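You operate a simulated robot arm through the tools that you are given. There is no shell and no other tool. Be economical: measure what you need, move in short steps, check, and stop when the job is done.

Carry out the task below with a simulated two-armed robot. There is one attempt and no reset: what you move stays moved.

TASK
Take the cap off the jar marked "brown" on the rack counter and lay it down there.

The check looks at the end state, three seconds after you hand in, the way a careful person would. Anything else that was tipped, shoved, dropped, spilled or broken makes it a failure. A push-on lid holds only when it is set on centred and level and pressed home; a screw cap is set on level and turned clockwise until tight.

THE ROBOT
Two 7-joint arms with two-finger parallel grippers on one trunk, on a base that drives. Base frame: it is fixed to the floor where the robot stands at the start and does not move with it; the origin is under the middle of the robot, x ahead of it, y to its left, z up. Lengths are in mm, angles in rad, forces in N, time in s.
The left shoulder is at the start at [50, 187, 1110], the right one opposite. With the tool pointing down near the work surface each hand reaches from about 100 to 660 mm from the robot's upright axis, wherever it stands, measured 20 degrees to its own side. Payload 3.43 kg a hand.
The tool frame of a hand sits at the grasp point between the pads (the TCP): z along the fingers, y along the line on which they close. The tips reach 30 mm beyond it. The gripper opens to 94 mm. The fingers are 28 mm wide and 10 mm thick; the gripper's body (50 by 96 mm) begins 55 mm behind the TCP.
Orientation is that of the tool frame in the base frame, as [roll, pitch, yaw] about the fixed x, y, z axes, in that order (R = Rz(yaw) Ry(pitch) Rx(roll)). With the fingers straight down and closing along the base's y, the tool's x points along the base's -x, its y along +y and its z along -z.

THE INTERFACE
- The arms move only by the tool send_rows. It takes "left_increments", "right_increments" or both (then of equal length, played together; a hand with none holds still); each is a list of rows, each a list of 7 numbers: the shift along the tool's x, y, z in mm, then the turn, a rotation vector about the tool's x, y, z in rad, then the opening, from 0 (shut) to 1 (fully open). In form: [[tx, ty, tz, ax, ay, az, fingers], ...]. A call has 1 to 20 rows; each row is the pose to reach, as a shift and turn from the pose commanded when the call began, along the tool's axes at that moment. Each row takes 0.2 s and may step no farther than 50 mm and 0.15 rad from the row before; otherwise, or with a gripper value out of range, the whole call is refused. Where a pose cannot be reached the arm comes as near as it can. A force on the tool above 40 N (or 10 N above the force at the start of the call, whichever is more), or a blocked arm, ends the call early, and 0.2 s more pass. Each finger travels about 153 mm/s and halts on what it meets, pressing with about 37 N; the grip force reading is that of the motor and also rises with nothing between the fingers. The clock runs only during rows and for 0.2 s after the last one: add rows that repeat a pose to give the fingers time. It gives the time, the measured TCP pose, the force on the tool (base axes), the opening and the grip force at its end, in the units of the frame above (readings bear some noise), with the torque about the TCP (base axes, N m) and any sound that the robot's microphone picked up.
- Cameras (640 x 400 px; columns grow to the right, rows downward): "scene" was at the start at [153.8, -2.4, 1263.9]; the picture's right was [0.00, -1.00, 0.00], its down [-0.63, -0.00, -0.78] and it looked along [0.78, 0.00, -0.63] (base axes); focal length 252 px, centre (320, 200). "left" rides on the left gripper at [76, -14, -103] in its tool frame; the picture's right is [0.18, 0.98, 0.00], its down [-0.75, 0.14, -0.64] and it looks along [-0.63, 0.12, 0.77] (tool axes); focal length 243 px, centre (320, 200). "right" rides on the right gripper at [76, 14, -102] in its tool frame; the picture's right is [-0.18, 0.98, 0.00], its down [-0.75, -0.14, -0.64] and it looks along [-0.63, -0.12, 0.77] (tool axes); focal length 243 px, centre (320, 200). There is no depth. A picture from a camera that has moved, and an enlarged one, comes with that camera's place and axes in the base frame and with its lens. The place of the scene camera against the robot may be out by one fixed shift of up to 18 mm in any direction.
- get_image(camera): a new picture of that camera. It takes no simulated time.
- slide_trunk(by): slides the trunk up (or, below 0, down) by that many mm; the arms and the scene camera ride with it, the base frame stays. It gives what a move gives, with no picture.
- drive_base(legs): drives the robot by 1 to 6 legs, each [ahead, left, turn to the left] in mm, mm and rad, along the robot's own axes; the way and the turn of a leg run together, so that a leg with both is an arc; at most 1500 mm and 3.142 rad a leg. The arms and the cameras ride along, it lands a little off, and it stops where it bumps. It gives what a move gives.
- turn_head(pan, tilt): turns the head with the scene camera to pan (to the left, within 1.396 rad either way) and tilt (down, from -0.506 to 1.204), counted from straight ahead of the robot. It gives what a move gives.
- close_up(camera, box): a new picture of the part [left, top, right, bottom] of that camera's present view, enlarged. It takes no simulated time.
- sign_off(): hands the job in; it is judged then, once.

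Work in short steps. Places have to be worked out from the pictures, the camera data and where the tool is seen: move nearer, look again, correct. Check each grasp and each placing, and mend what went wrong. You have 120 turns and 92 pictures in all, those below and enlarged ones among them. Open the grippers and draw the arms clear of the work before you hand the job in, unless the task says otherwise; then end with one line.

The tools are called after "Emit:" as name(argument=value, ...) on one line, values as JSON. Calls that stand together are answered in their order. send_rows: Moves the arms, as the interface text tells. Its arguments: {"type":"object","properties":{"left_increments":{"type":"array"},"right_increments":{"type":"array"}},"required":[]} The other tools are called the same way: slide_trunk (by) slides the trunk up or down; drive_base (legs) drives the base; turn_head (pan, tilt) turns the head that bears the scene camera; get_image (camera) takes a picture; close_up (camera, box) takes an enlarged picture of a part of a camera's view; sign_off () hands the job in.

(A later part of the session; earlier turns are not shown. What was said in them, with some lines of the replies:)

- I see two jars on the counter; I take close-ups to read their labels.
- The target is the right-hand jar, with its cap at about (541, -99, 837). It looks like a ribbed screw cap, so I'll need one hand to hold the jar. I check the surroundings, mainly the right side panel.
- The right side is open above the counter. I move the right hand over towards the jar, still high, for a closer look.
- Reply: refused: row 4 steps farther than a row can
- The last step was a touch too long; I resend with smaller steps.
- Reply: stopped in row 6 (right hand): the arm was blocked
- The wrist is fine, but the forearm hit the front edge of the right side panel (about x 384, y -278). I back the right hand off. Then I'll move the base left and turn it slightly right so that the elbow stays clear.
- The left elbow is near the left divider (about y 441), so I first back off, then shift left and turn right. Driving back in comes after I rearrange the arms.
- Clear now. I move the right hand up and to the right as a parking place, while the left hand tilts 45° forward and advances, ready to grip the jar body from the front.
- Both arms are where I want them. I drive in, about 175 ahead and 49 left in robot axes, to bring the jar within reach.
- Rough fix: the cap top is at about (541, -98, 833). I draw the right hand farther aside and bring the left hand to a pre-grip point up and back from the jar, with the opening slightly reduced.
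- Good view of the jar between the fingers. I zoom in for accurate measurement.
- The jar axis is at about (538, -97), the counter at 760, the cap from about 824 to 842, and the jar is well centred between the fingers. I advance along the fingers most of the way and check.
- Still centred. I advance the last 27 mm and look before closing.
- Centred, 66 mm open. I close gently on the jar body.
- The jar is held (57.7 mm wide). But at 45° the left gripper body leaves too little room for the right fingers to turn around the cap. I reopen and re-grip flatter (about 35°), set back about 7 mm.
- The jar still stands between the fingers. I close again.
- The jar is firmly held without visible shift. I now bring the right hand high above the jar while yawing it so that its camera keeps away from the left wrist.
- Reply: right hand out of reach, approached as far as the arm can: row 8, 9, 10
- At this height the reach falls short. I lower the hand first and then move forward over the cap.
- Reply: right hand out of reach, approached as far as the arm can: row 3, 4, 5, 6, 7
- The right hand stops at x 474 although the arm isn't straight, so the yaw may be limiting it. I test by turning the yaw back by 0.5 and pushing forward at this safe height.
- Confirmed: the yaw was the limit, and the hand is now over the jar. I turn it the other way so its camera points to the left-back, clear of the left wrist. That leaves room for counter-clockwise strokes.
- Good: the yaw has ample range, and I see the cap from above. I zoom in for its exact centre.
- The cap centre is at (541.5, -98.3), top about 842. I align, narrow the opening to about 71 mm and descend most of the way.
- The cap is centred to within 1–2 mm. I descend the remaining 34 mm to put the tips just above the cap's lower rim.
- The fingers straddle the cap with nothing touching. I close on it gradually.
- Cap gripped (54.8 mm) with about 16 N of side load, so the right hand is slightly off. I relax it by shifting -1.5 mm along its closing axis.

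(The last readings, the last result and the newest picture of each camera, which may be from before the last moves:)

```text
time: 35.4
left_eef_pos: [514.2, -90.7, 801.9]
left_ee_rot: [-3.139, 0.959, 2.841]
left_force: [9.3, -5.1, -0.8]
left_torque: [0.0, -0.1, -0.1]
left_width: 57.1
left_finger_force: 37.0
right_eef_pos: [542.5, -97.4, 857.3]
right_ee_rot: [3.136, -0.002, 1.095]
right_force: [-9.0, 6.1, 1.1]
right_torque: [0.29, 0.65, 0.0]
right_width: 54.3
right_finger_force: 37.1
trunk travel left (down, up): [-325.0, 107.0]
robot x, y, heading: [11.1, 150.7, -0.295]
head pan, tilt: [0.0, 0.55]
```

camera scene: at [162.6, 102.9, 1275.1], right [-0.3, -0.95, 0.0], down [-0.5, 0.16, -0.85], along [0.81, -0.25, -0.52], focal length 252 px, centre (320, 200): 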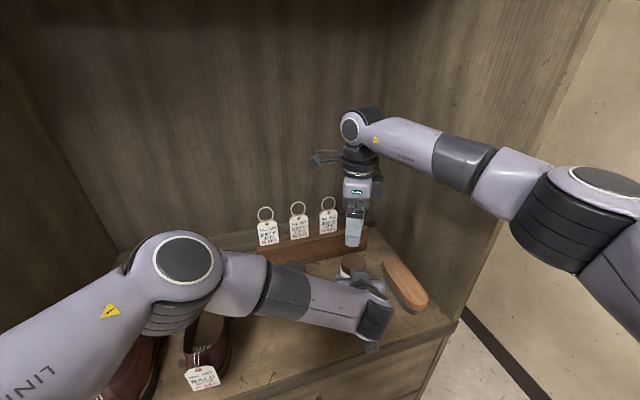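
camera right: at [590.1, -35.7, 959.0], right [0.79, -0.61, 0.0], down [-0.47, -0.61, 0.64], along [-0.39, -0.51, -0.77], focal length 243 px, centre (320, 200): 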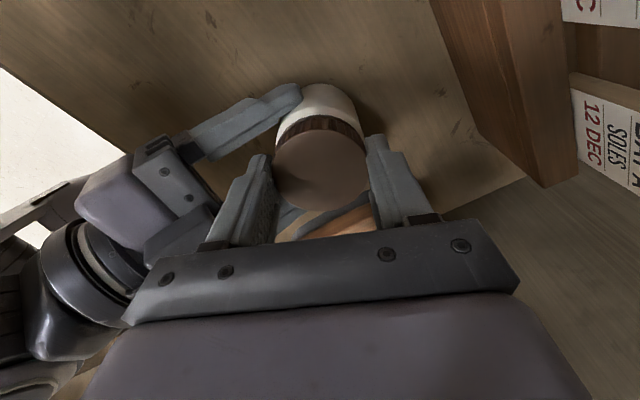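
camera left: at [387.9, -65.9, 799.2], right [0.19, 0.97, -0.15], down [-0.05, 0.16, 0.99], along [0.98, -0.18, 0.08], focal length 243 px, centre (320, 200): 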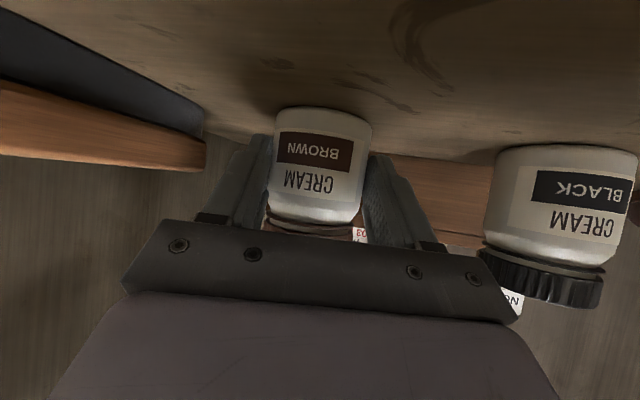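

The load fell to about 11 N. I shift a further -2.8 mm and begin turning counter-clockwise.

Emit:
send_rows(right_increments=[[0, -2.8, 0, 0, 0, 0, 0.3], [0, -2.8, 0, 0, 0, -0.1, 0.3], [0, -2.8, 0, 0, 0, -0.2, 0.3], [0, -2.8, 0, 0, 0, -0.3, 0.3], [0, -2.8, 0, 0, 0, -0.3, 0.3]])

Emit:
get_image(camera="right")

Emit:
get_image(camera="left")

```text
time: 36.6
left_eef_pos: [511.8, -91.2, 802.0]
left_ee_rot: [-3.139, 0.959, 2.841]
left_force: [-18.2, 6.6, 11.1]
left_torque: [-0.35, -0.81, 0.03]
left_width: 57.3
left_finger_force: 36.3
right_eef_pos: [539.0, -98.3, 857.9]
right_ee_rot: [3.129, 0.001, 1.395]
right_force: [19.1, -8.2, -7.1]
right_torque: [-0.11, -0.54, 0.06]
right_width: 54.5
right_finger_force: 37.3
trunk travel left (down, up): [-325.0, 107.0]
robot x, y, heading: [10.4, 150.0, -0.304]
head pan, tilt: [0.0, 0.55]
```

```text
55 pictures are left
camera right: at [565.4, -24.8, 959.8], right [0.94, -0.35, 0.01], down [-0.28, -0.71, 0.64], along [-0.22, -0.6, -0.77], focal length 243 px, centre (320, 200)
```

right: 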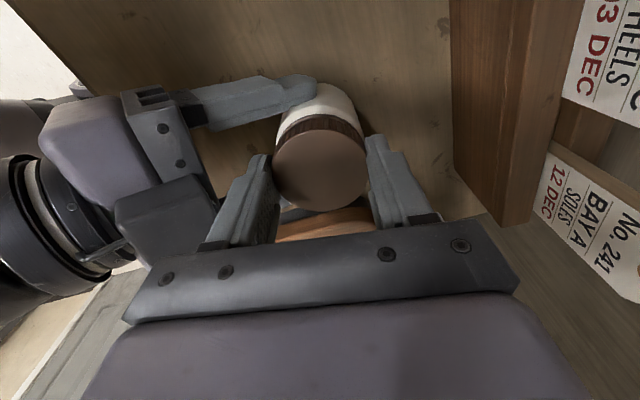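

```text
54 pictures are left
camera left: at [386.4, -66.4, 799.4], right [0.19, 0.97, -0.15], down [-0.05, 0.16, 0.99], along [0.98, -0.18, 0.08], focal length 243 px, centre (320, 200)
```

left: 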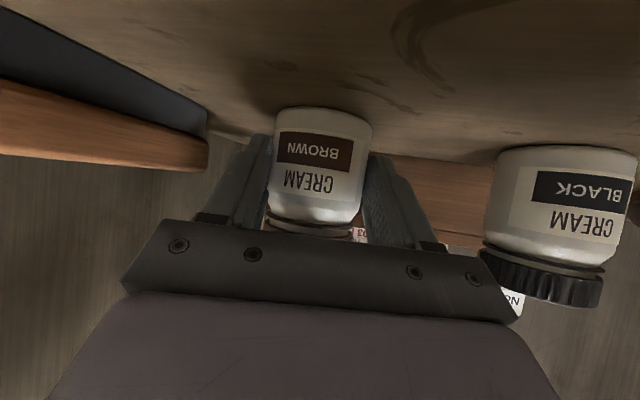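

The hand turned 0.3 rad and the jar's label stayed put. There's now about 20 N of load the other way, so I shift +1.8 mm back and continue turning, rising slightly.

Emit:
send_rows(right_increments=[[0, 1.8, 0, 0, 0, 0, 0.3], [0, 1.8, 0, 0, 0, -0.12, 0.3], [0, 1.8, -0.1, 0, 0, -0.24, 0.3], [0, 1.8, -0.2, 0, 0, -0.36, 0.3], [0, 1.8, -0.2, 0, 0, -0.48, 0.3], [0, 1.8, -0.3, 0, 0, -0.6, 0.3], [0, 1.8, -0.3, 0, 0, -0.72, 0.3], [0, 1.8, -0.3, 0, 0, -0.72, 0.3]])

Emit:
get_image(camera="left")

Emit:
get_image(camera="right")

```text
time: 38.4
left_eef_pos: [513.9, -88.1, 802.4]
left_ee_rot: [3.141, 0.959, 2.839]
left_force: [-11.3, 9.8, 5.9]
left_torque: [-0.41, -0.09, 0.18]
left_width: 57.5
left_finger_force: 36.9
right_eef_pos: [539.4, -96.2, 857.8]
right_ee_rot: [3.137, 0.003, 2.115]
right_force: [9.2, -9.8, -1.0]
right_torque: [-0.14, -0.33, 0.03]
right_width: 54.4
right_finger_force: 37.5
trunk travel left (down, up): [-325.0, 107.0]
robot x, y, heading: [12.1, 146.1, -0.3]
head pan, tilt: [0.0, 0.55]
```

```text
53 pictures are left
camera left: at [388.3, -65.3, 799.1], right [0.19, 0.97, -0.15], down [-0.05, 0.16, 0.99], along [0.98, -0.18, 0.08], focal length 243 px, centre (320, 200)
```

left: 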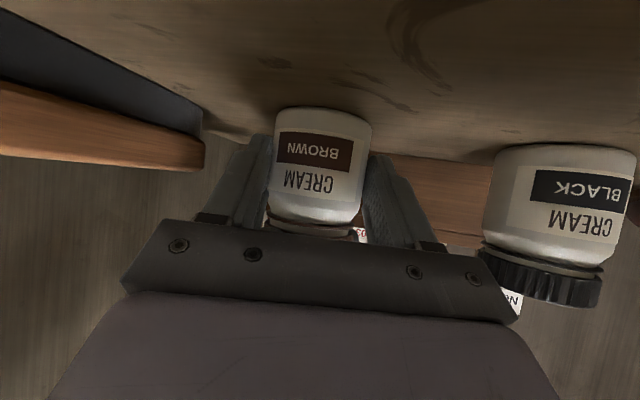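

```text
52 pictures are left
camera right: at [511.6, -23.2, 959.6], right [0.94, 0.35, 0.0], down [0.27, -0.72, 0.65], along [0.23, -0.6, -0.76], focal length 243 px, centre (320, 200)
```

right: 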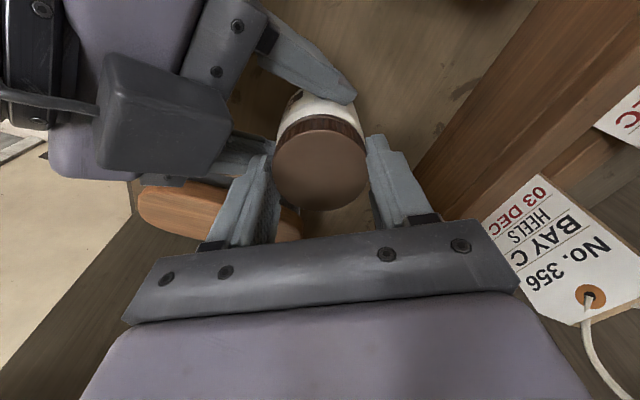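

About 1 rad turned with little torque. I release, rotate back 1.12 rad with a small re-centring, and re-grip.

Emit:
send_rows(right_increments=[[0, 0, 0, 0, 0, 0, 0.7], [-1.7, 0, 0, 0, 0, 0, 0.74], [-1.7, 0, 0, 0, 0, 0.14, 0.74], [-1.7, 0, 0, 0, 0, 0.28, 0.74], [-1.7, 0, 0, 0, 0, 0.42, 0.74], [-1.7, 0, 0, 0, 0, 0.56, 0.74], [-1.7, 0, 0, 0, 0, 0.7, 0.74], [-1.7, 0, 0, 0, 0, 0.84, 0.74], [-1.7, 0, 0, 0, 0, 0.98, 0.74], [-1.7, 0, 0, 0, 0, 1.12, 0.74], [-1.7, 0, 0, 0, 0, 1.12, 0.74]])

Emit:
get_image(camera="right")

Emit:
close_up(camera="left", box=[240, 100, 400, 250])

```text
time: 40.8
left_eef_pos: [514.0, -90.9, 802.0]
left_ee_rot: [-3.139, 0.962, 2.842]
left_force: [-2.2, 2.5, 0.8]
left_torque: [-0.19, -0.23, -0.06]
left_width: 57.3
left_finger_force: 37.2
right_eef_pos: [540.1, -99.3, 858.6]
right_ee_rot: [3.135, -0.002, 0.993]
right_force: [2.5, -2.8, -0.2]
right_torque: [0.08, 0.04, 0.09]
right_width: 67.0
right_finger_force: 0.1
trunk travel left (down, up): [-325.0, 107.0]
robot x, y, heading: [13.0, 148.8, -0.307]
head pan, tilt: [0.0, 0.55]
```

```text
51 pictures are left
camera right: at [593.7, -42.2, 960.2], right [0.72, -0.69, 0.01], down [-0.53, -0.55, 0.64], along [-0.44, -0.46, -0.77], focal length 243 px, centre (320, 200)
```

right: 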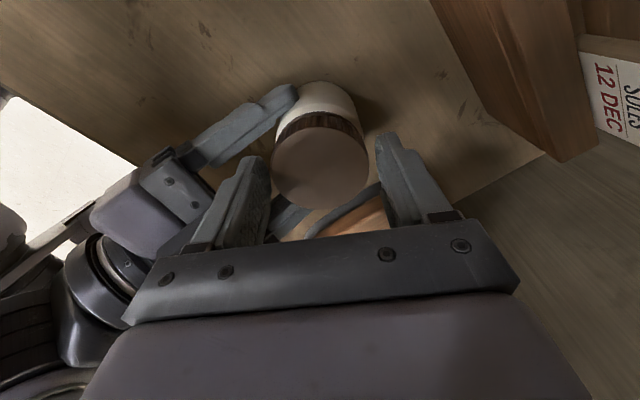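

```text
2.67 times, centred on (320, 175) of left
camera zoom: at [388.0, -65.9, 799.2], right [0.19, 0.97, -0.15], down [-0.05, 0.16, 0.99], along [0.98, -0.18, 0.08], focal length 647 px, centre (320, 267)
```

zoom: 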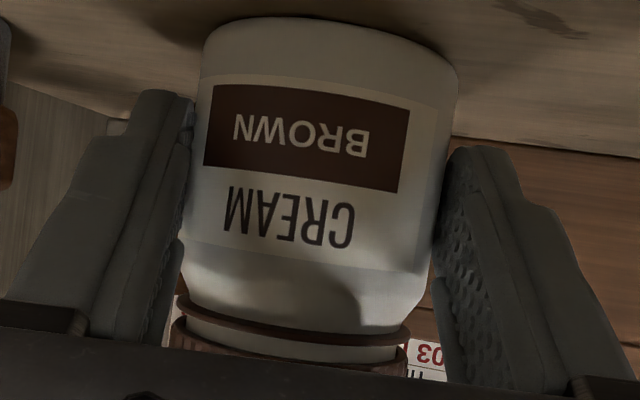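

The gap below the cap has opened, so it is unscrewing, and the jar label is unmoved. I shift -1.3 mm to centre, re-grip and turn another 1.2 rad.

Emit:
send_rows(right_increments=[[0, -1.3, 0, 0, 0, 0, 0.7], [0, -1.3, 0, 0, 0, 0, 0.62], [0, -1.3, 0, 0, 0, 0, 0.5], [0, -1.3, 0, 0, 0, 0, 0.3], [0, -1.3, 0, 0, 0, 0, 0.3], [0, -1.3, -0.1, 0, 0, -0.12, 0.3], [0, -1.3, -0.1, 0, 0, -0.24, 0.3], [0, -1.3, -0.2, 0, 0, -0.36, 0.3], [0, -1.3, -0.2, 0, 0, -0.48, 0.3], [0, -1.3, -0.3, 0, 0, -0.6, 0.3], [0, -1.3, -0.4, 0, 0, -0.72, 0.3], [0, -1.3, -0.4, 0, 0, -0.84, 0.3], [0, -1.3, -0.5, 0, 0, -0.96, 0.3], [0, -1.3, -0.6, 0, 0, -1.08, 0.3], [0, -1.3, -0.6, 0, 0, -1.2, 0.3], [0, -1.3, -0.6, 0, 0, -1.2, 0.3]])

Emit:
close_up(camera="left", box=[240, 100, 400, 250])

```text
time: 44.2
left_eef_pos: [514.9, -90.0, 802.1]
left_ee_rot: [-3.14, 0.96, 2.844]
left_force: [-9.1, 7.6, 2.3]
left_torque: [-0.23, -0.14, 0.13]
left_width: 57.2
left_finger_force: 37.3
right_eef_pos: [540.7, -97.2, 859.4]
right_ee_rot: [3.138, 0.006, 2.196]
right_force: [7.5, -7.5, 1.2]
right_torque: [-0.14, -0.12, -0.03]
right_width: 54.9
right_finger_force: 37.3
trunk travel left (down, up): [-325.0, 107.0]
robot x, y, heading: [11.1, 151.9, -0.301]
head pan, tilt: [0.0, 0.55]
```

```text
2.67 times, centred on (320, 175) of left
camera zoom: at [388.1, -65.6, 799.2], right [0.19, 0.97, -0.15], down [-0.05, 0.16, 0.99], along [0.98, -0.18, 0.08], focal length 647 px, centre (320, 267)
```

zoom: 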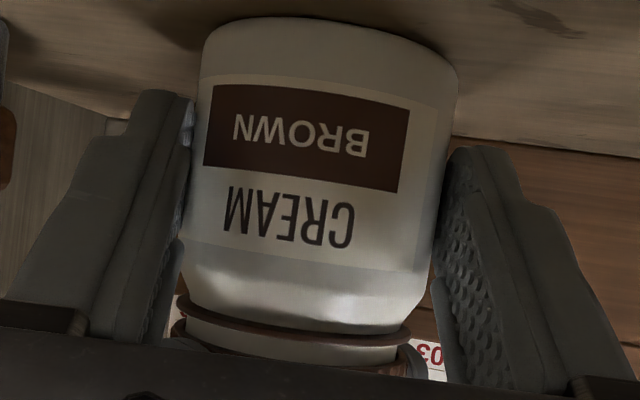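

The cap keeps rising. I probe with a 2 mm lift to see whether it's free yet.

Emit:
send_rows(right_increments=[[0, 0, -1, 0, 0, 0, 0.3], [0, 0, -2, 0, 0, 0, 0.3], [0, 0, -2, 0, 0, 0, 0.3]])

```text
time: 45.0
left_eef_pos: [514.6, -90.6, 802.9]
left_ee_rot: [-3.14, 0.963, 2.844]
left_force: [-8.2, 8.6, 7.7]
left_torque: [-0.31, -0.36, 0.16]
left_width: 57.1
left_finger_force: 37.2
right_eef_pos: [539.6, -96.9, 860.2]
right_ee_rot: [3.137, 0.004, 2.195]
right_force: [8.0, -8.5, -9.9]
right_torque: [-0.27, -0.32, 0.0]
right_width: 55.0
right_finger_force: 37.3
trunk travel left (down, up): [-325.0, 107.0]
robot x, y, heading: [13.2, 151.7, -0.303]
head pan, tilt: [0.0, 0.55]
```

Still threaded (about 10 N pull). Another stroke: release, rotate back, re-grip and turn.

Emit:
send_rows(right_increments=[[0, 0, 1, 0, 0, 0, 0.7], [-1.5, 0, 1, 0, 0, 0, 0.74], [-1.5, 0, 1, 0, 0, 0.14, 0.74], [-1.5, 0, 1, 0, 0, 0.28, 0.74], [-1.5, 0, 1, 0, 0, 0.42, 0.74], [-1.5, 0, 1, 0, 0, 0.56, 0.74], [-1.5, 0, 1, 0, 0, 0.7, 0.74], [-1.5, 0, 1, 0, 0, 0.84, 0.74], [-1.5, 0, 1, 0, 0, 0.98, 0.74], [-1.5, 0, 1, 0, 0, 1.12, 0.74], [-1.5, 0, 1, 0, 0, 1.22, 0.74], [-1.5, 0, 1, 0, 0, 1.22, 0.68], [-1.5, 0, 1, 0, 0, 1.22, 0.6], [-1.5, 0, 1, 0, 0, 1.22, 0.5], [-1.5, 0, 1, 0, 0, 1.22, 0.3], [-1.5, 0, 1, 0, 0, 1.22, 0.3]])

Emit:
get_image(camera="right")

```text
time: 48.4
left_eef_pos: [514.3, -90.9, 802.0]
left_ee_rot: [-3.139, 0.96, 2.842]
left_force: [1.8, -2.6, -0.7]
left_torque: [0.15, 0.1, -0.07]
left_width: 57.5
left_finger_force: 36.7
right_eef_pos: [540.5, -98.1, 860.2]
right_ee_rot: [3.136, -0.004, 0.977]
right_force: [-2.3, 3.2, 0.0]
right_torque: [0.11, 0.02, 0.02]
right_width: 54.7
right_finger_force: 37.6
trunk travel left (down, up): [-325.0, 107.0]
robot x, y, heading: [14.8, 152.8, -0.3]
head pan, tilt: [0.0, 0.55]
```

```text
48 pictures are left
camera right: at [595.0, -42.7, 961.1], right [0.71, -0.7, 0.0], down [-0.54, -0.54, 0.64], along [-0.45, -0.46, -0.77], focal length 243 px, centre (320, 200)
```

right: 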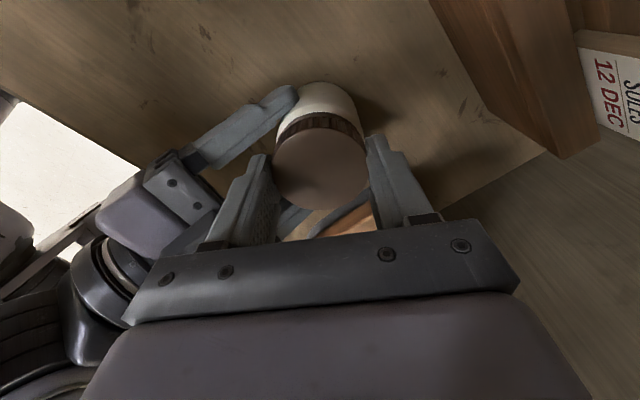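

Well centred, with only about 4 N of side load. I turn 1.26 rad and then probe a lift.

Emit:
send_rows(right_increments=[[0, 0, -0.1, 0, 0, -0.14, 0.3], [0, 0, -0.1, 0, 0, -0.28, 0.3], [0, 0, -0.2, 0, 0, -0.42, 0.3], [0, 0, -0.3, 0, 0, -0.56, 0.3], [0, 0, -0.3, 0, 0, -0.7, 0.3], [0, 0, -0.4, 0, 0, -0.84, 0.3], [0, 0, -0.5, 0, 0, -0.98, 0.3], [0, 0, -0.6, 0, 0, -1.12, 0.3], [0, 0, -0.6, 0, 0, -1.26, 0.3], [0, 0, -0.6, 0, 0, -1.26, 0.3], [0, 0, -2.6, 0, 0, -1.26, 0.3], [0, 0, -2.6, 0, 0, -1.26, 0.3]])

Emit:
close_up(camera="left", box=[240, 100, 400, 250])

```text
time: 51.0
left_eef_pos: [514.5, -89.7, 803.2]
left_ee_rot: [-3.138, 0.961, 2.843]
left_force: [6.8, -8.2, 3.9]
left_torque: [0.24, 0.13, -0.15]
left_width: 57.2
left_finger_force: 37.0
right_eef_pos: [539.7, -97.9, 862.5]
right_ee_rot: [3.136, 0.005, 2.236]
right_force: [-5.6, 7.9, -6.0]
right_torque: [0.2, 0.17, 0.02]
right_width: 54.9
right_finger_force: 37.5
trunk travel left (down, up): [-325.0, 107.0]
robot x, y, heading: [12.0, 148.9, -0.299]
head pan, tilt: [0.0, 0.55]
```

```text
2.67 times, centred on (320, 175) of left
camera zoom: at [388.4, -66.2, 799.7], right [0.19, 0.97, -0.15], down [-0.05, 0.16, 0.99], along [0.98, -0.18, 0.08], focal length 647 px, centre (320, 267)
```

zoom: 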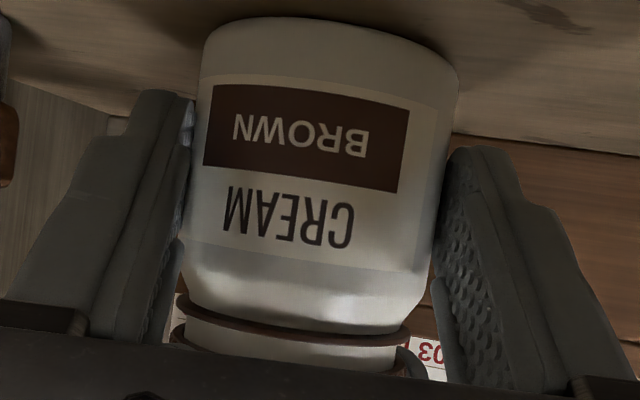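

Still threaded but rising steadily. Another stroke.

Emit:
send_rows(right_increments=[[0, 0, 1, 0, 0, 0, 0.7], [0.7, 0, 1, 0, 0, 0, 0.74], [0.7, 0, 1, 0, 0, 0.14, 0.74], [0.7, 0, 1, 0, 0, 0.28, 0.74], [0.7, 0, 1, 0, 0, 0.42, 0.74], [0.7, 0, 1, 0, 0, 0.56, 0.74], [0.7, 0, 1, 0, 0, 0.7, 0.74], [0.7, 0, 1, 0, 0, 0.84, 0.74], [0.7, 0, 1, 0, 0, 0.98, 0.74], [0.7, 0, 1, 0, 0, 1.12, 0.74], [0.7, 0, 1, 0, 0, 1.26, 0.74], [0.7, 0, 1, 0, 0, 1.26, 0.68], [0.7, 0, 1, 0, 0, 1.26, 0.6], [0.7, 0, 1, 0, 0, 1.26, 0.5], [0.7, 0, 1, 0, 0, 1.26, 0.3], [0.7, 0, 1, 0, 0, 1.26, 0.3]])

Emit:
send_rows(right_increments=[[0, 0, -0.1, 0, 0, -0.14, 0.3], [0, 0, -0.1, 0, 0, -0.28, 0.3], [0, 0, -0.2, 0, 0, -0.42, 0.3], [0, 0, -0.3, 0, 0, -0.56, 0.3], [0, 0, -0.3, 0, 0, -0.7, 0.3], [0, 0, -0.4, 0, 0, -0.84, 0.3], [0, 0, -0.5, 0, 0, -0.98, 0.3], [0, 0, -0.6, 0, 0, -1.12, 0.3], [0, 0, -0.6, 0, 0, -1.26, 0.3], [0, 0, -0.6, 0, 0, -1.26, 0.3], [0, 0, -2.6, 0, 0, -1.26, 0.3], [0, 0, -2.6, 0, 0, -1.26, 0.3]])

Emit:
close_up(camera="left", box=[240, 100, 400, 250])

Emit:
get_image(camera="right")

```text
time: 54.4
left_eef_pos: [514.0, -90.5, 802.3]
left_ee_rot: [-3.138, 0.96, 2.843]
left_force: [-7.1, 1.8, 2.1]
left_torque: [0.01, -0.33, -0.05]
left_width: 57.5
left_finger_force: 36.8
right_eef_pos: [540.4, -98.3, 861.4]
right_ee_rot: [3.134, -0.004, 0.975]
right_force: [8.3, -1.0, -1.8]
right_torque: [0.0, -0.24, 0.02]
right_width: 54.5
right_finger_force: 37.1
trunk travel left (down, up): [-325.0, 107.0]
robot x, y, heading: [11.7, 147.8, -0.303]
head pan, tilt: [0.0, 0.55]
```

```text
time: 57.0
left_eef_pos: [513.7, -91.2, 801.1]
left_ee_rot: [-3.141, 0.96, 2.843]
left_force: [-0.5, 0.5, -0.1]
left_torque: [0.04, 0.02, 0.02]
left_width: 57.5
left_finger_force: 36.6
right_eef_pos: [539.0, -97.3, 864.6]
right_ee_rot: [3.139, 0.005, 2.234]
right_force: [0.5, -0.2, -0.4]
right_torque: [-0.02, -0.01, 0.0]
right_width: 54.6
right_finger_force: 36.9
trunk travel left (down, up): [-325.0, 107.0]
robot x, y, heading: [9.2, 148.8, -0.299]
head pan, tilt: [0.0, 0.55]
```

```text
2.67 times, centred on (320, 175) of left
camera zoom: at [388.4, -65.7, 799.1], right [0.19, 0.97, -0.15], down [-0.05, 0.16, 0.99], along [0.98, -0.18, 0.08], focal length 647 px, centre (320, 267)
```

zoom: 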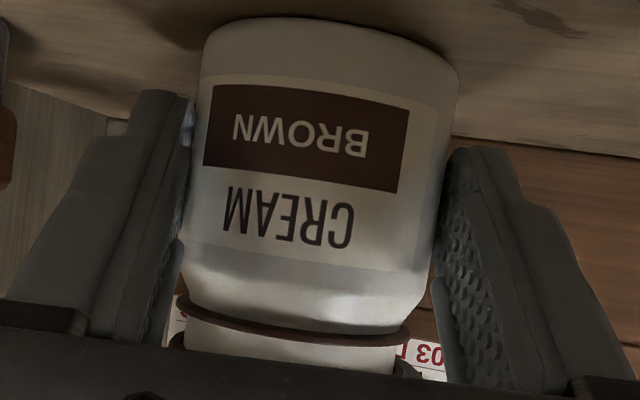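

```text
45 pictures are left
camera right: at [503.8, -28.7, 965.3], right [0.89, 0.46, 0.0], down [0.35, -0.68, 0.64], along [0.3, -0.57, -0.76], focal length 243 px, centre (320, 200)
```

right: 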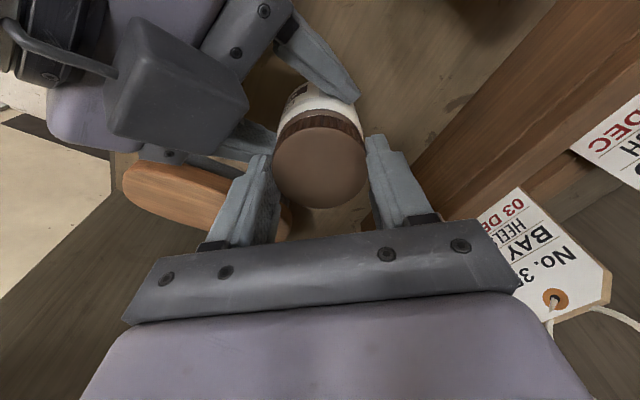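

All forces dropped to zero, so the cap is free. I lift it straight up 40 mm.

Emit:
send_rows(right_increments=[[0, 0, -5, 0, 0, 0, 0.3], [0, 0, -15, 0, 0, 0, 0.3], [0, 0, -28, 0, 0, 0, 0.3], [0, 0, -40, 0, 0, 0, 0.3], [0, 0, -40, 0, 0, 0, 0.3]])

Emit:
get_image(camera="right")

Emit:
get_image(camera="left")

Emit:
get_image(camera="scene")

```text
time: 58.2
left_eef_pos: [513.6, -90.8, 803.1]
left_ee_rot: [-3.14, 0.959, 2.842]
left_force: [-0.4, 0.3, -0.4]
left_torque: [0.03, 0.07, -0.03]
left_width: 57.3
left_finger_force: 36.7
right_eef_pos: [539.1, -96.5, 902.7]
right_ee_rot: [3.137, 0.005, 2.236]
right_force: [0.3, 1.0, 0.3]
right_torque: [0.01, -0.01, 0.02]
right_width: 54.5
right_finger_force: 37.1
trunk travel left (down, up): [-325.0, 107.0]
robot x, y, heading: [11.9, 148.4, -0.306]
head pan, tilt: [0.0, 0.55]
```

```text
44 pictures are left
camera right: at [503.1, -28.3, 1004.9], right [0.89, 0.46, 0.01], down [0.35, -0.68, 0.65], along [0.3, -0.57, -0.76], focal length 243 px, centre (320, 200)
```

right: 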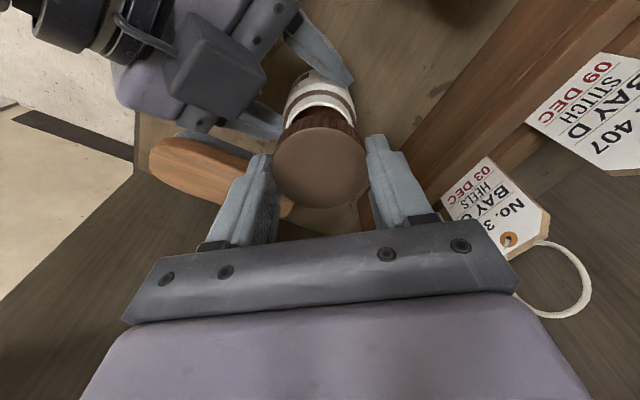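

```text
43 pictures are left
camera left: at [387.9, -65.9, 799.2], right [0.19, 0.97, -0.15], down [-0.05, 0.16, 0.99], along [0.98, -0.18, 0.08], focal length 243 px, centre (320, 200)
```

left: 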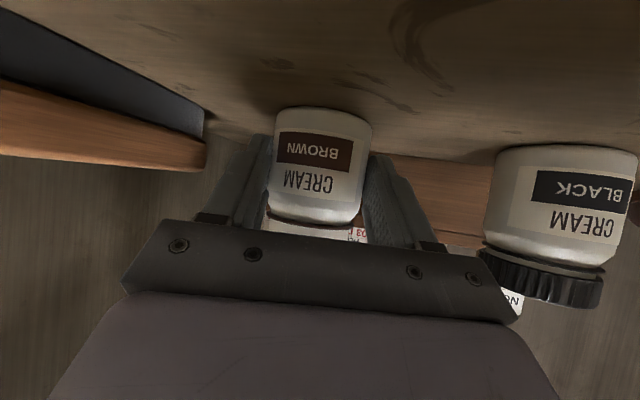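

```text
42 pictures are left
camera scene: at [162.6, 102.9, 1275.2], right [-0.3, -0.95, 0.0], down [-0.5, 0.16, -0.85], along [0.81, -0.25, -0.52], focal length 252 px, centre (320, 200)
```

scene: 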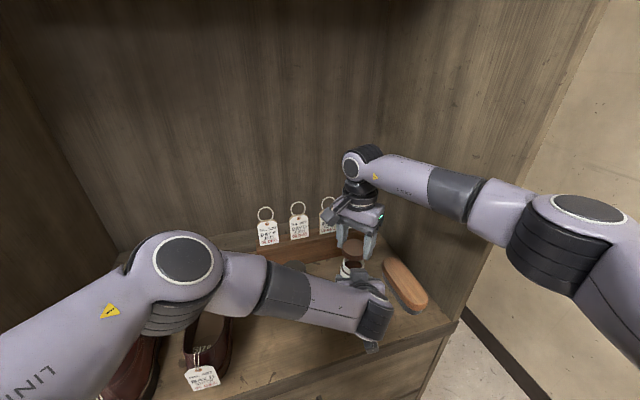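

The cap is off, and the jar stands in the left hand. I raise the right hand more, then open the left and draw it straight back.

Emit:
send_rows(right_increments=[[0, 0, -20, 0, 0, 0, 0.3], [0, 0, -40, 0, 0, 0, 0.3], [0, 0, -60, 0, 0, 0, 0.3], [0, 0, -60, 0, 0, 0, 0.3]])

Emit:
send_rows(left_increments=[[0, 0, 0, 0, 0, 0, 0.64], [0, 0, 0, 0, 0, 0, 0.72], [0, 0, 0, 0, 0, 0, 0.8], [0, 0, 0, 0, 0, 0, 0.8], [0, 0, -15, 0, 0, 0, 0.8], [0, 0, -40, 0, 0, 0, 0.8], [0, 0, -70, 0, 0, 0, 0.8], [0, 0, -70, 0, 0, 0, 0.8]])

Emit:
get_image(camera="left")

```text
time: 59.2
left_eef_pos: [514.8, -90.7, 802.3]
left_ee_rot: [-3.139, 0.959, 2.843]
left_force: [-0.8, 0.6, -0.1]
left_torque: [0.04, 0.07, -0.01]
left_width: 57.4
left_finger_force: 37.2
right_eef_pos: [539.0, -97.4, 963.8]
right_ee_rot: [3.136, 0.006, 2.235]
right_force: [-0.6, -1.2, -0.5]
right_torque: [0.02, 0.01, 0.02]
right_width: 54.4
right_finger_force: 37.0
trunk travel left (down, up): [-325.0, 107.0]
robot x, y, heading: [8.9, 149.3, -0.301]
head pan, tilt: [0.0, 0.55]
```

```text
time: 61.0
left_eef_pos: [459.4, -72.2, 844.3]
left_ee_rot: [-3.141, 0.958, 2.843]
left_force: [0.0, -0.1, -0.4]
left_torque: [0.01, 0.02, 0.04]
left_width: 75.1
left_finger_force: 0.1
right_eef_pos: [540.4, -98.2, 963.0]
right_ee_rot: [3.138, 0.005, 2.234]
right_force: [-0.7, 0.0, -0.6]
right_torque: [-0.02, -0.01, -0.02]
right_width: 54.6
right_finger_force: 37.1
trunk travel left (down, up): [-325.0, 107.0]
robot x, y, heading: [9.9, 149.7, -0.299]
head pan, tilt: [0.0, 0.55]
```

```text
41 pictures are left
camera left: at [333.6, -47.6, 840.8], right [0.19, 0.97, -0.15], down [-0.05, 0.16, 0.99], along [0.98, -0.18, 0.08], focal length 243 px, centre (320, 200)
```

left: 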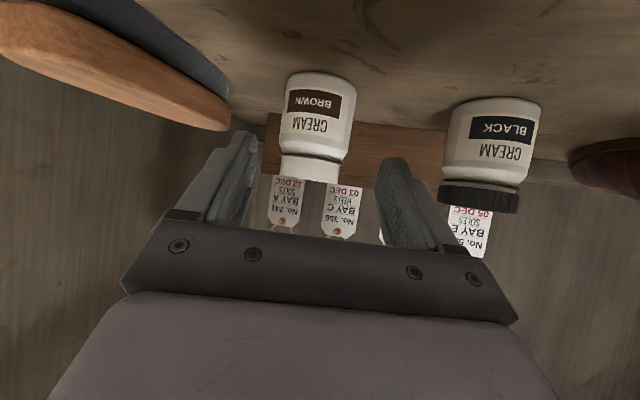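

The open jar stands upright and undisturbed. I withdraw the left hand farther back, up and left, out of the work area.

Emit:
send_rows(left_increments=[[0, 0, -40, 0, 0, 0, 0.8], [0, 0, -80, 0, 0, 0, 0.8], [0, 10, -120, 0, 0, 0, 0.8], [-10, 35, -150, 0, 0, 0, 0.8], [-30, 60, -180, 0, 0, 0, 0.8], [-50, 85, -210, 0, 0, 0, 0.8], [-70, 110, -230, 0, 0, 0, 0.8], [-92, 126, -230, 0, 0, 0, 0.8], [-92, 126, -230, 0, 0, 0, 0.8]])

Emit:
get_image(camera="scene")

Emit:
get_image(camera="right")

```text
time: 63.0
left_eef_pos: [367.5, 88.2, 1051.9]
left_ee_rot: [3.141, 0.959, 2.841]
left_force: [-0.2, -0.5, 0.4]
left_torque: [0.01, 0.04, -0.02]
left_width: 75.4
left_finger_force: 0.0
right_eef_pos: [540.0, -97.7, 963.3]
right_ee_rot: [3.138, 0.004, 2.235]
right_force: [-0.4, 0.0, 0.7]
right_torque: [0.02, 0.03, 0.02]
right_width: 54.2
right_finger_force: 37.0
trunk travel left (down, up): [-325.0, 107.0]
robot x, y, heading: [12.5, 147.2, -0.302]
head pan, tilt: [0.0, 0.55]
```

```text
40 pictures are left
camera scene: at [162.5, 102.8, 1275.1], right [-0.3, -0.95, 0.0], down [-0.5, 0.16, -0.85], along [0.81, -0.25, -0.52], focal length 252 px, centre (320, 200)
```

scene: 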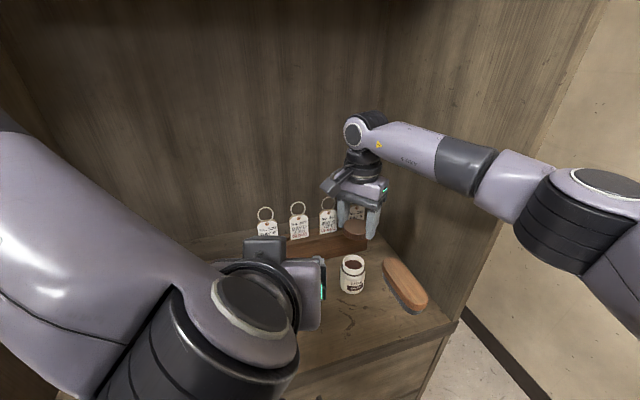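

```text
39 pictures are left
camera right: at [503.1, -28.4, 1064.3], right [0.89, 0.46, 0.0], down [0.35, -0.68, 0.64], along [0.3, -0.57, -0.76], focal length 243 px, centre (320, 200)
```

right: 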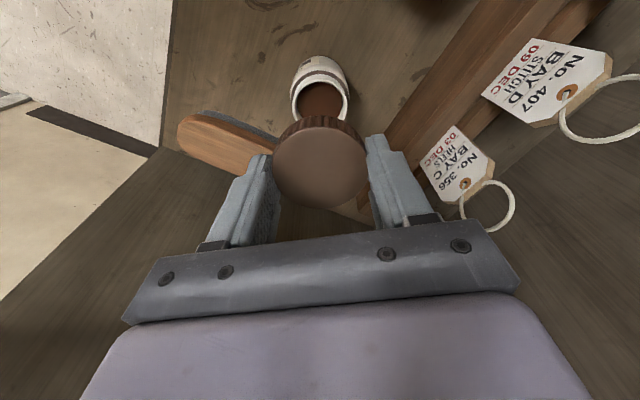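

The jar is open and upright. I carry the cap to free wood in front of the jar, about (448, -75), and lower to about 815 mm.

Emit:
send_rows(right_increments=[[25, -19.4, 0, 0, 0, 0, 0.3], [50, -38.9, 0, 0, 0, 0, 0.3], [74.8, -58.3, 0, 0, 0, 0, 0.3], [74.8, -58.3, 35, 0, 0, 0, 0.3], [74.8, -58.3, 75, 0, 0, 0, 0.3], [74.8, -58.3, 115, 0, 0, 0, 0.3], [74.8, -58.3, 148, 0, 0, 0, 0.3], [74.8, -58.3, 148, 0, 0, 0, 0.3]])

Emit:
get_image(camera="right")

Emit:
get_image(camera="scene")

Emit:
get_image(camera="left")

```text
time: 64.8
left_eef_pos: [367.2, 88.0, 1050.0]
left_ee_rot: [-3.14, 0.958, 2.842]
left_force: [-0.2, -0.7, 0.4]
left_torque: [0.0, 0.0, 0.02]
left_width: 74.9
left_finger_force: 0.0
right_eef_pos: [450.5, -74.9, 816.4]
right_ee_rot: [3.139, 0.005, 2.235]
right_force: [-0.3, 0.2, -0.5]
right_torque: [-0.01, 0.0, -0.01]
right_width: 54.4
right_finger_force: 37.4
trunk travel left (down, up): [-325.0, 107.0]
robot x, y, heading: [11.9, 151.2, -0.301]
head pan, tilt: [0.0, 0.55]
```

```text
38 pictures are left
camera right: at [413.5, -6.7, 916.9], right [0.89, 0.46, 0.01], down [0.35, -0.68, 0.65], along [0.3, -0.57, -0.76], focal length 243 px, centre (320, 200)
```

right: 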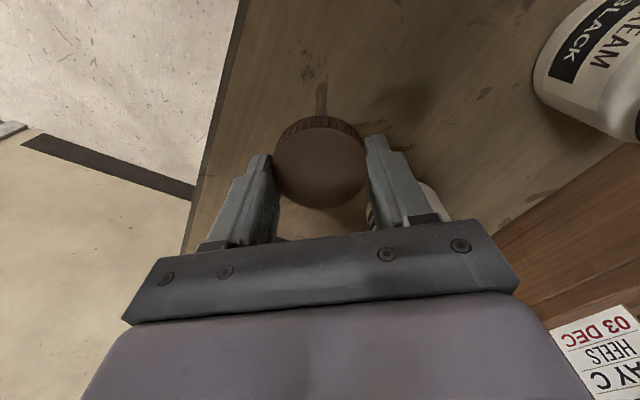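

```text
37 pictures are left
camera scene: at [162.5, 102.9, 1275.2], right [-0.3, -0.95, 0.0], down [-0.5, 0.16, -0.85], along [0.81, -0.25, -0.52], focal length 252 px, centre (320, 200)
```

scene: 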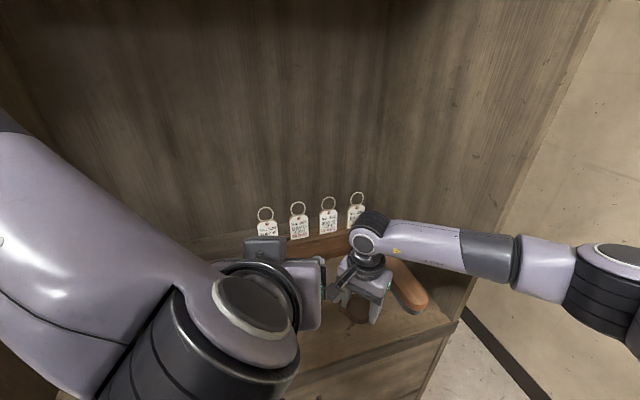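

```text
36 pictures are left
camera left: at [241.5, 112.8, 1047.0], right [0.19, 0.97, -0.15], down [-0.05, 0.16, 0.99], along [0.98, -0.18, 0.08], focal length 243 px, centre (320, 200)
```

left: 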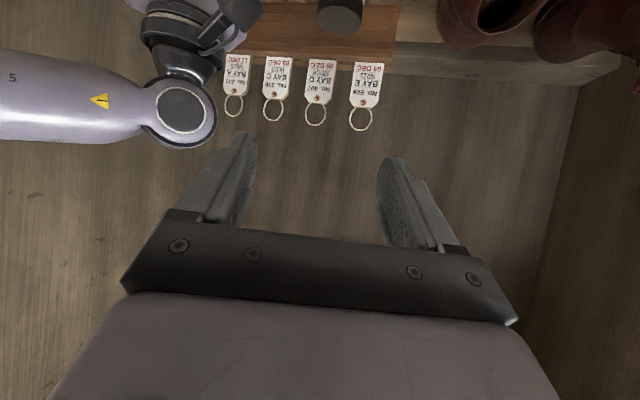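

The spot is clear on all sides. I lower 14 mm and then creep until contact shows.

Emit:
send_rows(right_increments=[[0, 0, 7, 0, 0, 0, 0.3], [0, 0, 14, 0, 0, 0, 0.3], [0, 0, 16, 0, 0, 0, 0.3], [0, 0, 16, 0, 0, 0, 0.3]])

Emit:
get_image(camera="right")

```text
time: 65.8
left_eef_pos: [366.8, 88.6, 1050.3]
left_ee_rot: [-3.139, 0.96, 2.842]
left_force: [-0.6, 0.6, 0.1]
left_torque: [0.02, 0.01, -0.03]
left_width: 75.3
left_finger_force: 0.1
right_eef_pos: [449.7, -75.7, 799.2]
right_ee_rot: [3.138, 0.004, 2.234]
right_force: [-0.8, -0.5, 0.1]
right_torque: [-0.02, 0.01, -0.03]
right_width: 54.4
right_finger_force: 37.4
trunk travel left (down, up): [-325.0, 107.0]
robot x, y, heading: [13.0, 149.3, -0.304]
head pan, tilt: [0.0, 0.55]
```

```text
35 pictures are left
camera right: at [412.6, -6.4, 900.0], right [0.89, 0.46, 0.0], down [0.35, -0.68, 0.64], along [0.3, -0.57, -0.76], focal length 243 px, centre (320, 200)
```

right: 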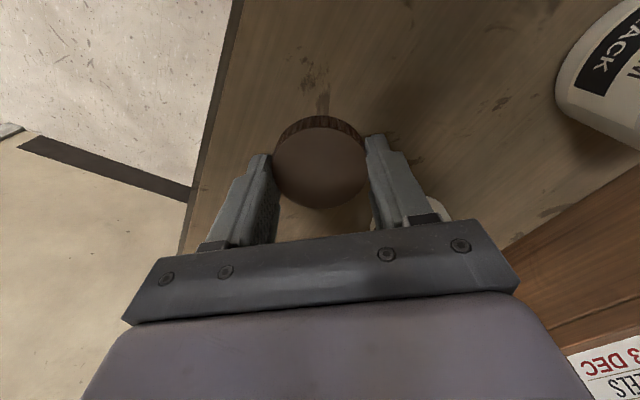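

No contact yet at 799. I creep 4 mm more.

Emit:
send_rows(right_increments=[[0, 0, 1, 0, 0, 0, 0.3], [0, 0, 2, 0, 0, 0, 0.3], [0, 0, 3, 0, 0, 0, 0.3], [0, 0, 4, 0, 0, 0, 0.3], [0, 0, 4, 0, 0, 0, 0.3]])

```text
time: 67.0
left_eef_pos: [367.1, 87.0, 1049.2]
left_ee_rot: [-3.141, 0.961, 2.842]
left_force: [0.8, 0.8, -0.5]
left_torque: [0.01, 0.01, 0.01]
left_width: 75.3
left_finger_force: 0.1
right_eef_pos: [448.1, -75.8, 795.0]
right_ee_rot: [3.139, 0.006, 2.233]
right_force: [0.1, -0.5, 0.0]
right_torque: [-0.03, -0.03, -0.03]
right_width: 54.4
right_finger_force: 37.3
trunk travel left (down, up): [-325.0, 107.0]
robot x, y, heading: [17.3, 149.2, -0.304]
head pan, tilt: [0.0, 0.55]
```

Still no contact; 3 mm more.

Emit:
send_rows(right_increments=[[0, 0, 1, 0, 0, 0, 0.3], [0, 0, 2, 0, 0, 0, 0.3], [0, 0, 3, 0, 0, 0, 0.3], [0, 0, 3, 0, 0, 0, 0.3]])

Emit:
close_up(camera="right", box=[220, 90, 420, 250])

```text
time: 68.0
left_eef_pos: [368.3, 87.5, 1049.9]
left_ee_rot: [-3.141, 0.96, 2.841]
left_force: [-0.2, 0.6, 0.1]
left_torque: [-0.01, -0.03, 0.04]
left_width: 75.2
left_finger_force: 0.1
right_eef_pos: [449.4, -74.4, 791.7]
right_ee_rot: [3.139, 0.004, 2.234]
right_force: [0.3, 0.7, -1.0]
right_torque: [0.0, -0.02, -0.02]
right_width: 54.6
right_finger_force: 37.7
trunk travel left (down, up): [-325.0, 107.0]
robot x, y, heading: [11.3, 148.8, -0.305]
head pan, tilt: [0.0, 0.55]
```

```text
2.50 times, centred on (320, 170) of right
camera zoom: at [412.6, -5.5, 893.7], right [0.89, 0.46, 0.0], down [0.35, -0.68, 0.65], along [0.3, -0.57, -0.76], focal length 606 px, centre (320, 275)
```

zoom: 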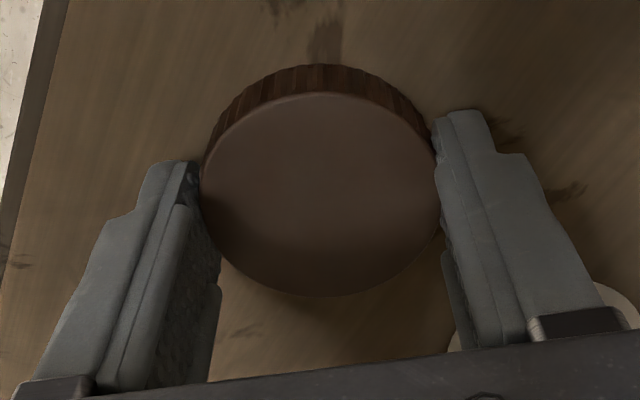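

Very close to the wood now. I creep another 3 mm.

Emit:
send_rows(right_increments=[[0, 0, 0.7, 0, 0, 0, 0.3], [0, 0, 1.4, 0, 0, 0, 0.3], [0, 0, 2.1, 0, 0, 0, 0.3], [0, 0, 2.8, 0, 0, 0, 0.3], [0, 0, 2.8, 0, 0, 0, 0.3]])

```text
time: 69.2
left_eef_pos: [366.7, 88.9, 1051.1]
left_ee_rot: [-3.138, 0.962, 2.845]
left_force: [0.4, 0.2, -0.6]
left_torque: [0.03, -0.01, 0.02]
left_width: 75.4
left_finger_force: 0.0
right_eef_pos: [449.5, -75.1, 791.3]
right_ee_rot: [3.135, 0.007, 2.234]
right_force: [-0.9, -0.2, 19.2]
right_torque: [0.03, 0.47, 0.0]
right_width: 54.4
right_finger_force: 36.7
trunk travel left (down, up): [-325.0, 107.0]
robot x, y, heading: [12.1, 150.1, -0.299]
head pan, tilt: [0.0, 0.55]
```

Contact (19 N up). I ease off 2 mm, open, and rise.

Emit:
send_rows(right_increments=[[0, 0, -2, 0, 0, 0, 0.3], [0, 0, -2, 0, 0, 0, 0.6], [0, 0, -2, 0, 0, 0, 0.66], [0, 0, -2, 0, 0, 0, 0.76], [0, 0, -2, 0, 0, 0, 0.76], [0, 0, -20, 0, 0, 0, 0.76], [0, 0, -50, 0, 0, 0, 0.76], [0, 0, -90, 0, 0, 0, 0.76], [0, 0, -130, 0, 0, 0, 0.76], [0, 0, -130, 0, 0, 0, 0.76]])

Emit:
get_image(camera="right")

```text
time: 71.4
left_eef_pos: [368.2, 87.7, 1050.0]
left_ee_rot: [-3.14, 0.96, 2.842]
left_force: [-0.3, -0.8, 0.3]
left_torque: [-0.01, -0.01, 0.02]
left_width: 75.2
left_finger_force: 0.2
right_eef_pos: [450.2, -75.0, 917.7]
right_ee_rot: [3.137, 0.007, 2.234]
right_force: [0.7, -0.8, 0.0]
right_torque: [-0.03, -0.04, -0.03]
right_width: 71.3
right_finger_force: 0.1
trunk travel left (down, up): [-325.0, 107.0]
robot x, y, heading: [14.4, 152.9, -0.303]
head pan, tilt: [0.0, 0.55]
```

```text
33 pictures are left
camera right: at [413.6, -4.7, 1020.2], right [0.89, 0.46, 0.0], down [0.35, -0.68, 0.65], along [0.3, -0.57, -0.76], focal length 243 px, centre (320, 200)
```

right: 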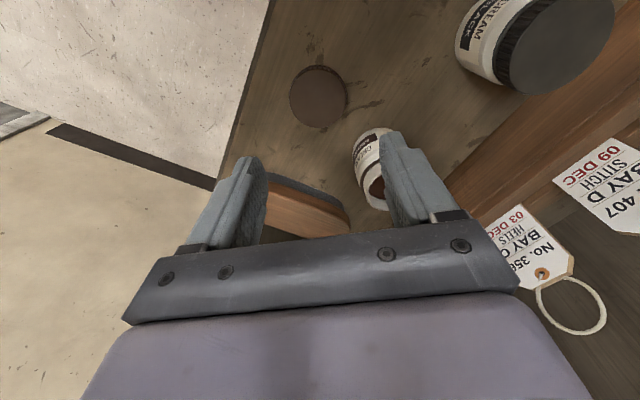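

The cap lies flat. I raise and withdraw the right hand away from the counter and fully open both grippers.

Emit:
send_rows(right_increments=[[0, 0, -40, 0, 0, 0, 0.76], [0, 0, -80, 0, 0, 0, 0.76], [8, -40, -100, 0, 0, 0, 1], [16, -80, -110, 0, 0, 0, 1], [25, -120, -120, 0, 0, 0, 1], [33, -164, -130, 0, 0, 0, 1], [33, -164, -130, 0, 0, 0, 1]], left_increments=[[0, 0, 0, 0, 0, 0, 0.8], [0, 0, -20, 0, 0, 0, 1], [0, 0, -40, 0, 0, 0, 1], [0, 0, -60, 0, 0, 0, 1], [0, 0, -80, 0, 0, 0, 1], [0, 0, -80, 0, 0, 0, 1], [0, 0, -80, 0, 0, 0, 1]])

Emit:
get_image(camera="scene")

Emit:
get_image(camera="right")

```text
time: 72.6
left_eef_pos: [347.7, 134.0, 1064.4]
left_ee_rot: [2.974, 0.916, 2.868]
left_force: [0.3, 1.0, 0.2]
left_torque: [-0.02, 0.01, 0.01]
left_width: 94.0
left_finger_force: 0.1
right_eef_pos: [338.1, -128.1, 1038.6]
right_ee_rot: [3.136, 0.006, 2.237]
right_force: [-0.1, 0.6, 0.2]
right_torque: [0.01, 0.02, -0.02]
right_width: 94.1
right_finger_force: 0.1
trunk travel left (down, up): [-325.0, 107.0]
robot x, y, heading: [13.4, 150.4, -0.303]
head pan, tilt: [0.0, 0.55]
stopped in row 6 (left hand): the arm was blocked; the commanded pose is now the measured one
```

```text
32 pictures are left
camera scene: at [162.8, 102.9, 1275.1], right [-0.3, -0.95, 0.0], down [-0.5, 0.16, -0.85], along [0.81, -0.25, -0.52], focal length 252 px, centre (320, 200)
```

scene: 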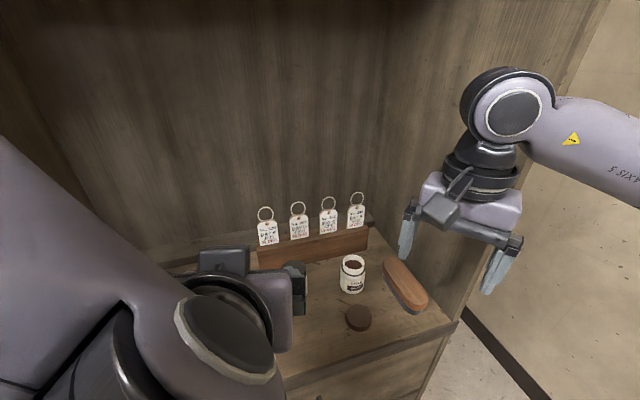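

```text
31 pictures are left
camera right: at [301.4, -59.0, 1140.6], right [0.89, 0.46, 0.01], down [0.35, -0.68, 0.65], along [0.3, -0.57, -0.76], focal length 243 px, centre (320, 200)
```

right: 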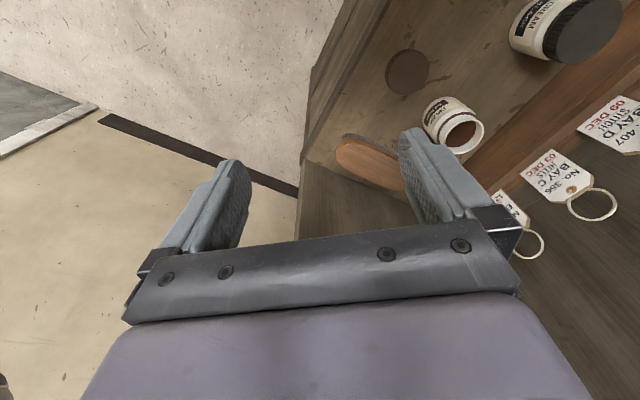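

The left arm bumped something while retreating (its elbow, likely). I ease it forward and look to the left to check that nothing was disturbed.

Emit:
send_rows(left_increments=[[0, -10, 15, 0, 0, 0, 1], [0, -20, 30, 0, 0, 0, 1], [0, -20, 30, 0, 0, 0, 1]])

Emit:
turn_head(pan=0.9, tilt=0.5)

Emit:
get_image(camera="scene")

Emit:
get_image(camera="left")

```text
time: 73.4
left_eef_pos: [367.3, 111.8, 1043.0]
left_ee_rot: [2.972, 0.919, 2.862]
left_force: [0.2, -1.6, -0.1]
left_torque: [0.0, 0.02, -0.03]
left_width: 93.8
left_finger_force: 0.0
right_eef_pos: [337.4, -128.4, 1040.0]
right_ee_rot: [3.137, 0.005, 2.237]
right_force: [0.3, -0.1, 0.5]
right_torque: [-0.03, 0.03, 0.05]
right_width: 94.1
right_finger_force: 0.0
trunk travel left (down, up): [-325.0, 107.0]
robot x, y, heading: [12.9, 152.5, -0.303]
head pan, tilt: [0.0, 0.55]
```

```text
time: 74.6
left_eef_pos: [367.4, 111.6, 1044.3]
left_ee_rot: [2.975, 0.919, 2.861]
left_force: [0.3, -0.1, -0.3]
left_torque: [-0.03, 0.0, 0.02]
left_width: 94.1
left_finger_force: 0.0
right_eef_pos: [337.4, -126.8, 1039.2]
right_ee_rot: [3.136, 0.006, 2.236]
right_force: [-0.6, 0.3, -0.5]
right_torque: [-0.01, 0.04, -0.01]
right_width: 93.8
right_finger_force: 0.0
trunk travel left (down, up): [-325.0, 107.0]
robot x, y, heading: [13.5, 150.7, -0.304]
head pan, tilt: [0.901, 0.499]
```

```text
30 pictures are left
camera scene: at [152.1, 180.8, 1279.7], right [0.56, -0.83, 0.0], down [-0.4, -0.27, -0.88], along [0.73, 0.49, -0.48], focal length 252 px, centre (320, 200)
```

scene: 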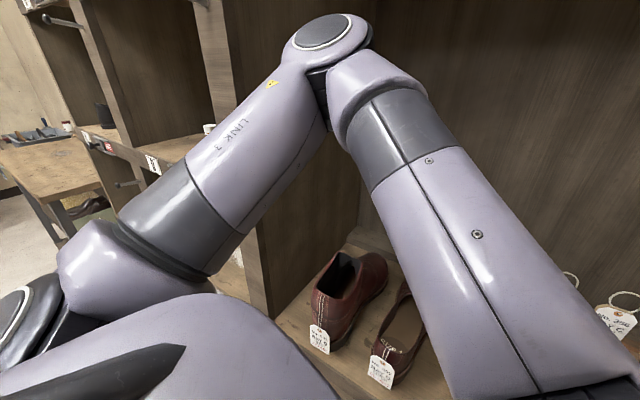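

```text
29 pictures are left
camera left: at [239.7, 116.7, 1043.3], right [0.03, 1.0, -0.05], down [-0.05, 0.05, 1.0], along [1.0, -0.03, 0.05], focal length 243 px, centre (320, 200)
```

left: 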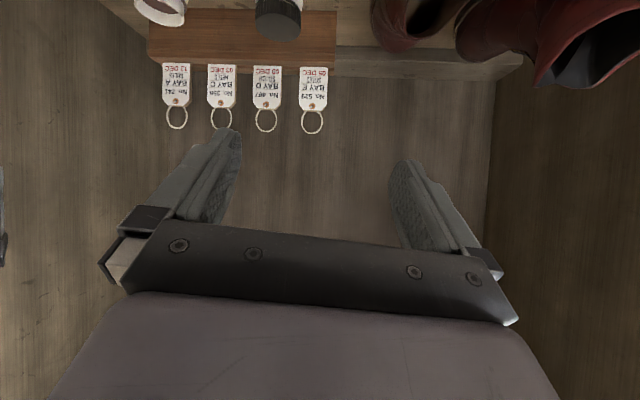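

Only the fixed divider was touched; shoes and tags are in place. I back the robot straight out (world -x) so both arms are clear, and take a final look.

Emit:
drive_base(legs=[[-191, -62, 0]])

Emit:
turn_head(pan=0.1, tilt=0.5)

Emit:
get_image(camera="scene")

Emit:
get_image(camera="left")

```text
time: 76.2
left_eef_pos: [166.7, 108.1, 1043.5]
left_ee_rot: [2.973, 0.919, 2.86]
left_force: [0.2, 0.1, 0.8]
left_torque: [-0.03, 0.03, -0.02]
left_width: 94.3
left_finger_force: 0.1
right_eef_pos: [137.0, -131.6, 1038.9]
right_ee_rot: [3.137, 0.004, 2.235]
right_force: [-0.5, -0.1, 1.0]
right_torque: [-0.01, 0.01, 0.02]
right_width: 94.1
right_finger_force: 0.0
trunk travel left (down, up): [-325.0, 107.0]
robot x, y, heading: [-192.9, 143.4, -0.3]
head pan, tilt: [0.901, 0.499]
```

```text
time: 77.4
left_eef_pos: [167.2, 108.0, 1043.8]
left_ee_rot: [2.974, 0.918, 2.862]
left_force: [-0.2, -0.1, -0.5]
left_torque: [0.0, -0.01, -0.01]
left_width: 93.8
left_finger_force: 0.0
right_eef_pos: [136.4, -132.1, 1039.7]
right_ee_rot: [3.136, 0.006, 2.233]
right_force: [-0.1, 0.5, -0.9]
right_torque: [0.0, 0.02, -0.01]
right_width: 94.0
right_finger_force: 0.1
trunk travel left (down, up): [-325.0, 107.0]
robot x, y, heading: [-184.5, 147.6, -0.302]
head pan, tilt: [0.099, 0.499]
```

```text
28 pictures are left
camera scene: at [-34.1, 108.1, 1279.7], right [-0.2, -0.98, 0.0], down [-0.47, 0.1, -0.88], along [0.86, -0.18, -0.48], focal length 252 px, centre (320, 200)
```

scene: 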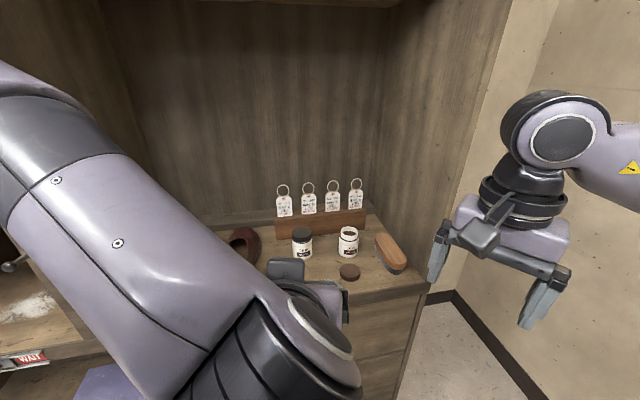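

```text
27 pictures are left
camera left: at [39.6, 113.5, 1043.2], right [0.04, 1.0, -0.05], down [-0.05, 0.05, 1.0], along [1.0, -0.03, 0.05], focal length 243 px, centre (320, 200)
```

left: 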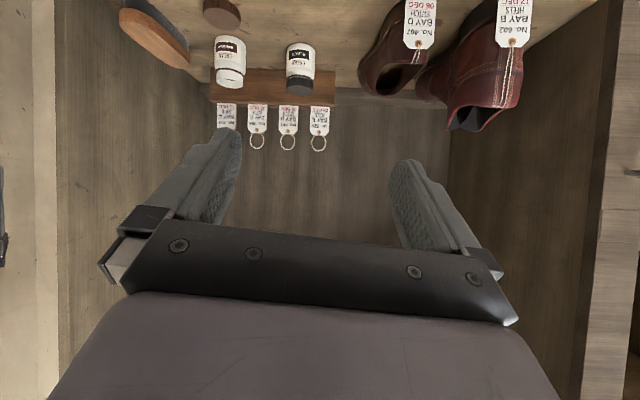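

Everything is in place: the jar is open and upright, the cap lies flat on the counter, and both arms are clear with grippers open. I hand in.

Emit:
sign_off()

```text
The job is handed in.
```

I unscrewed the cap from the "brown" jar and laid it flat on the rack counter in front of the jar. The jar stands open and upright, and nothing else on the counter looks disturbed. The arms brushed the fixed side panels on the way in and out.
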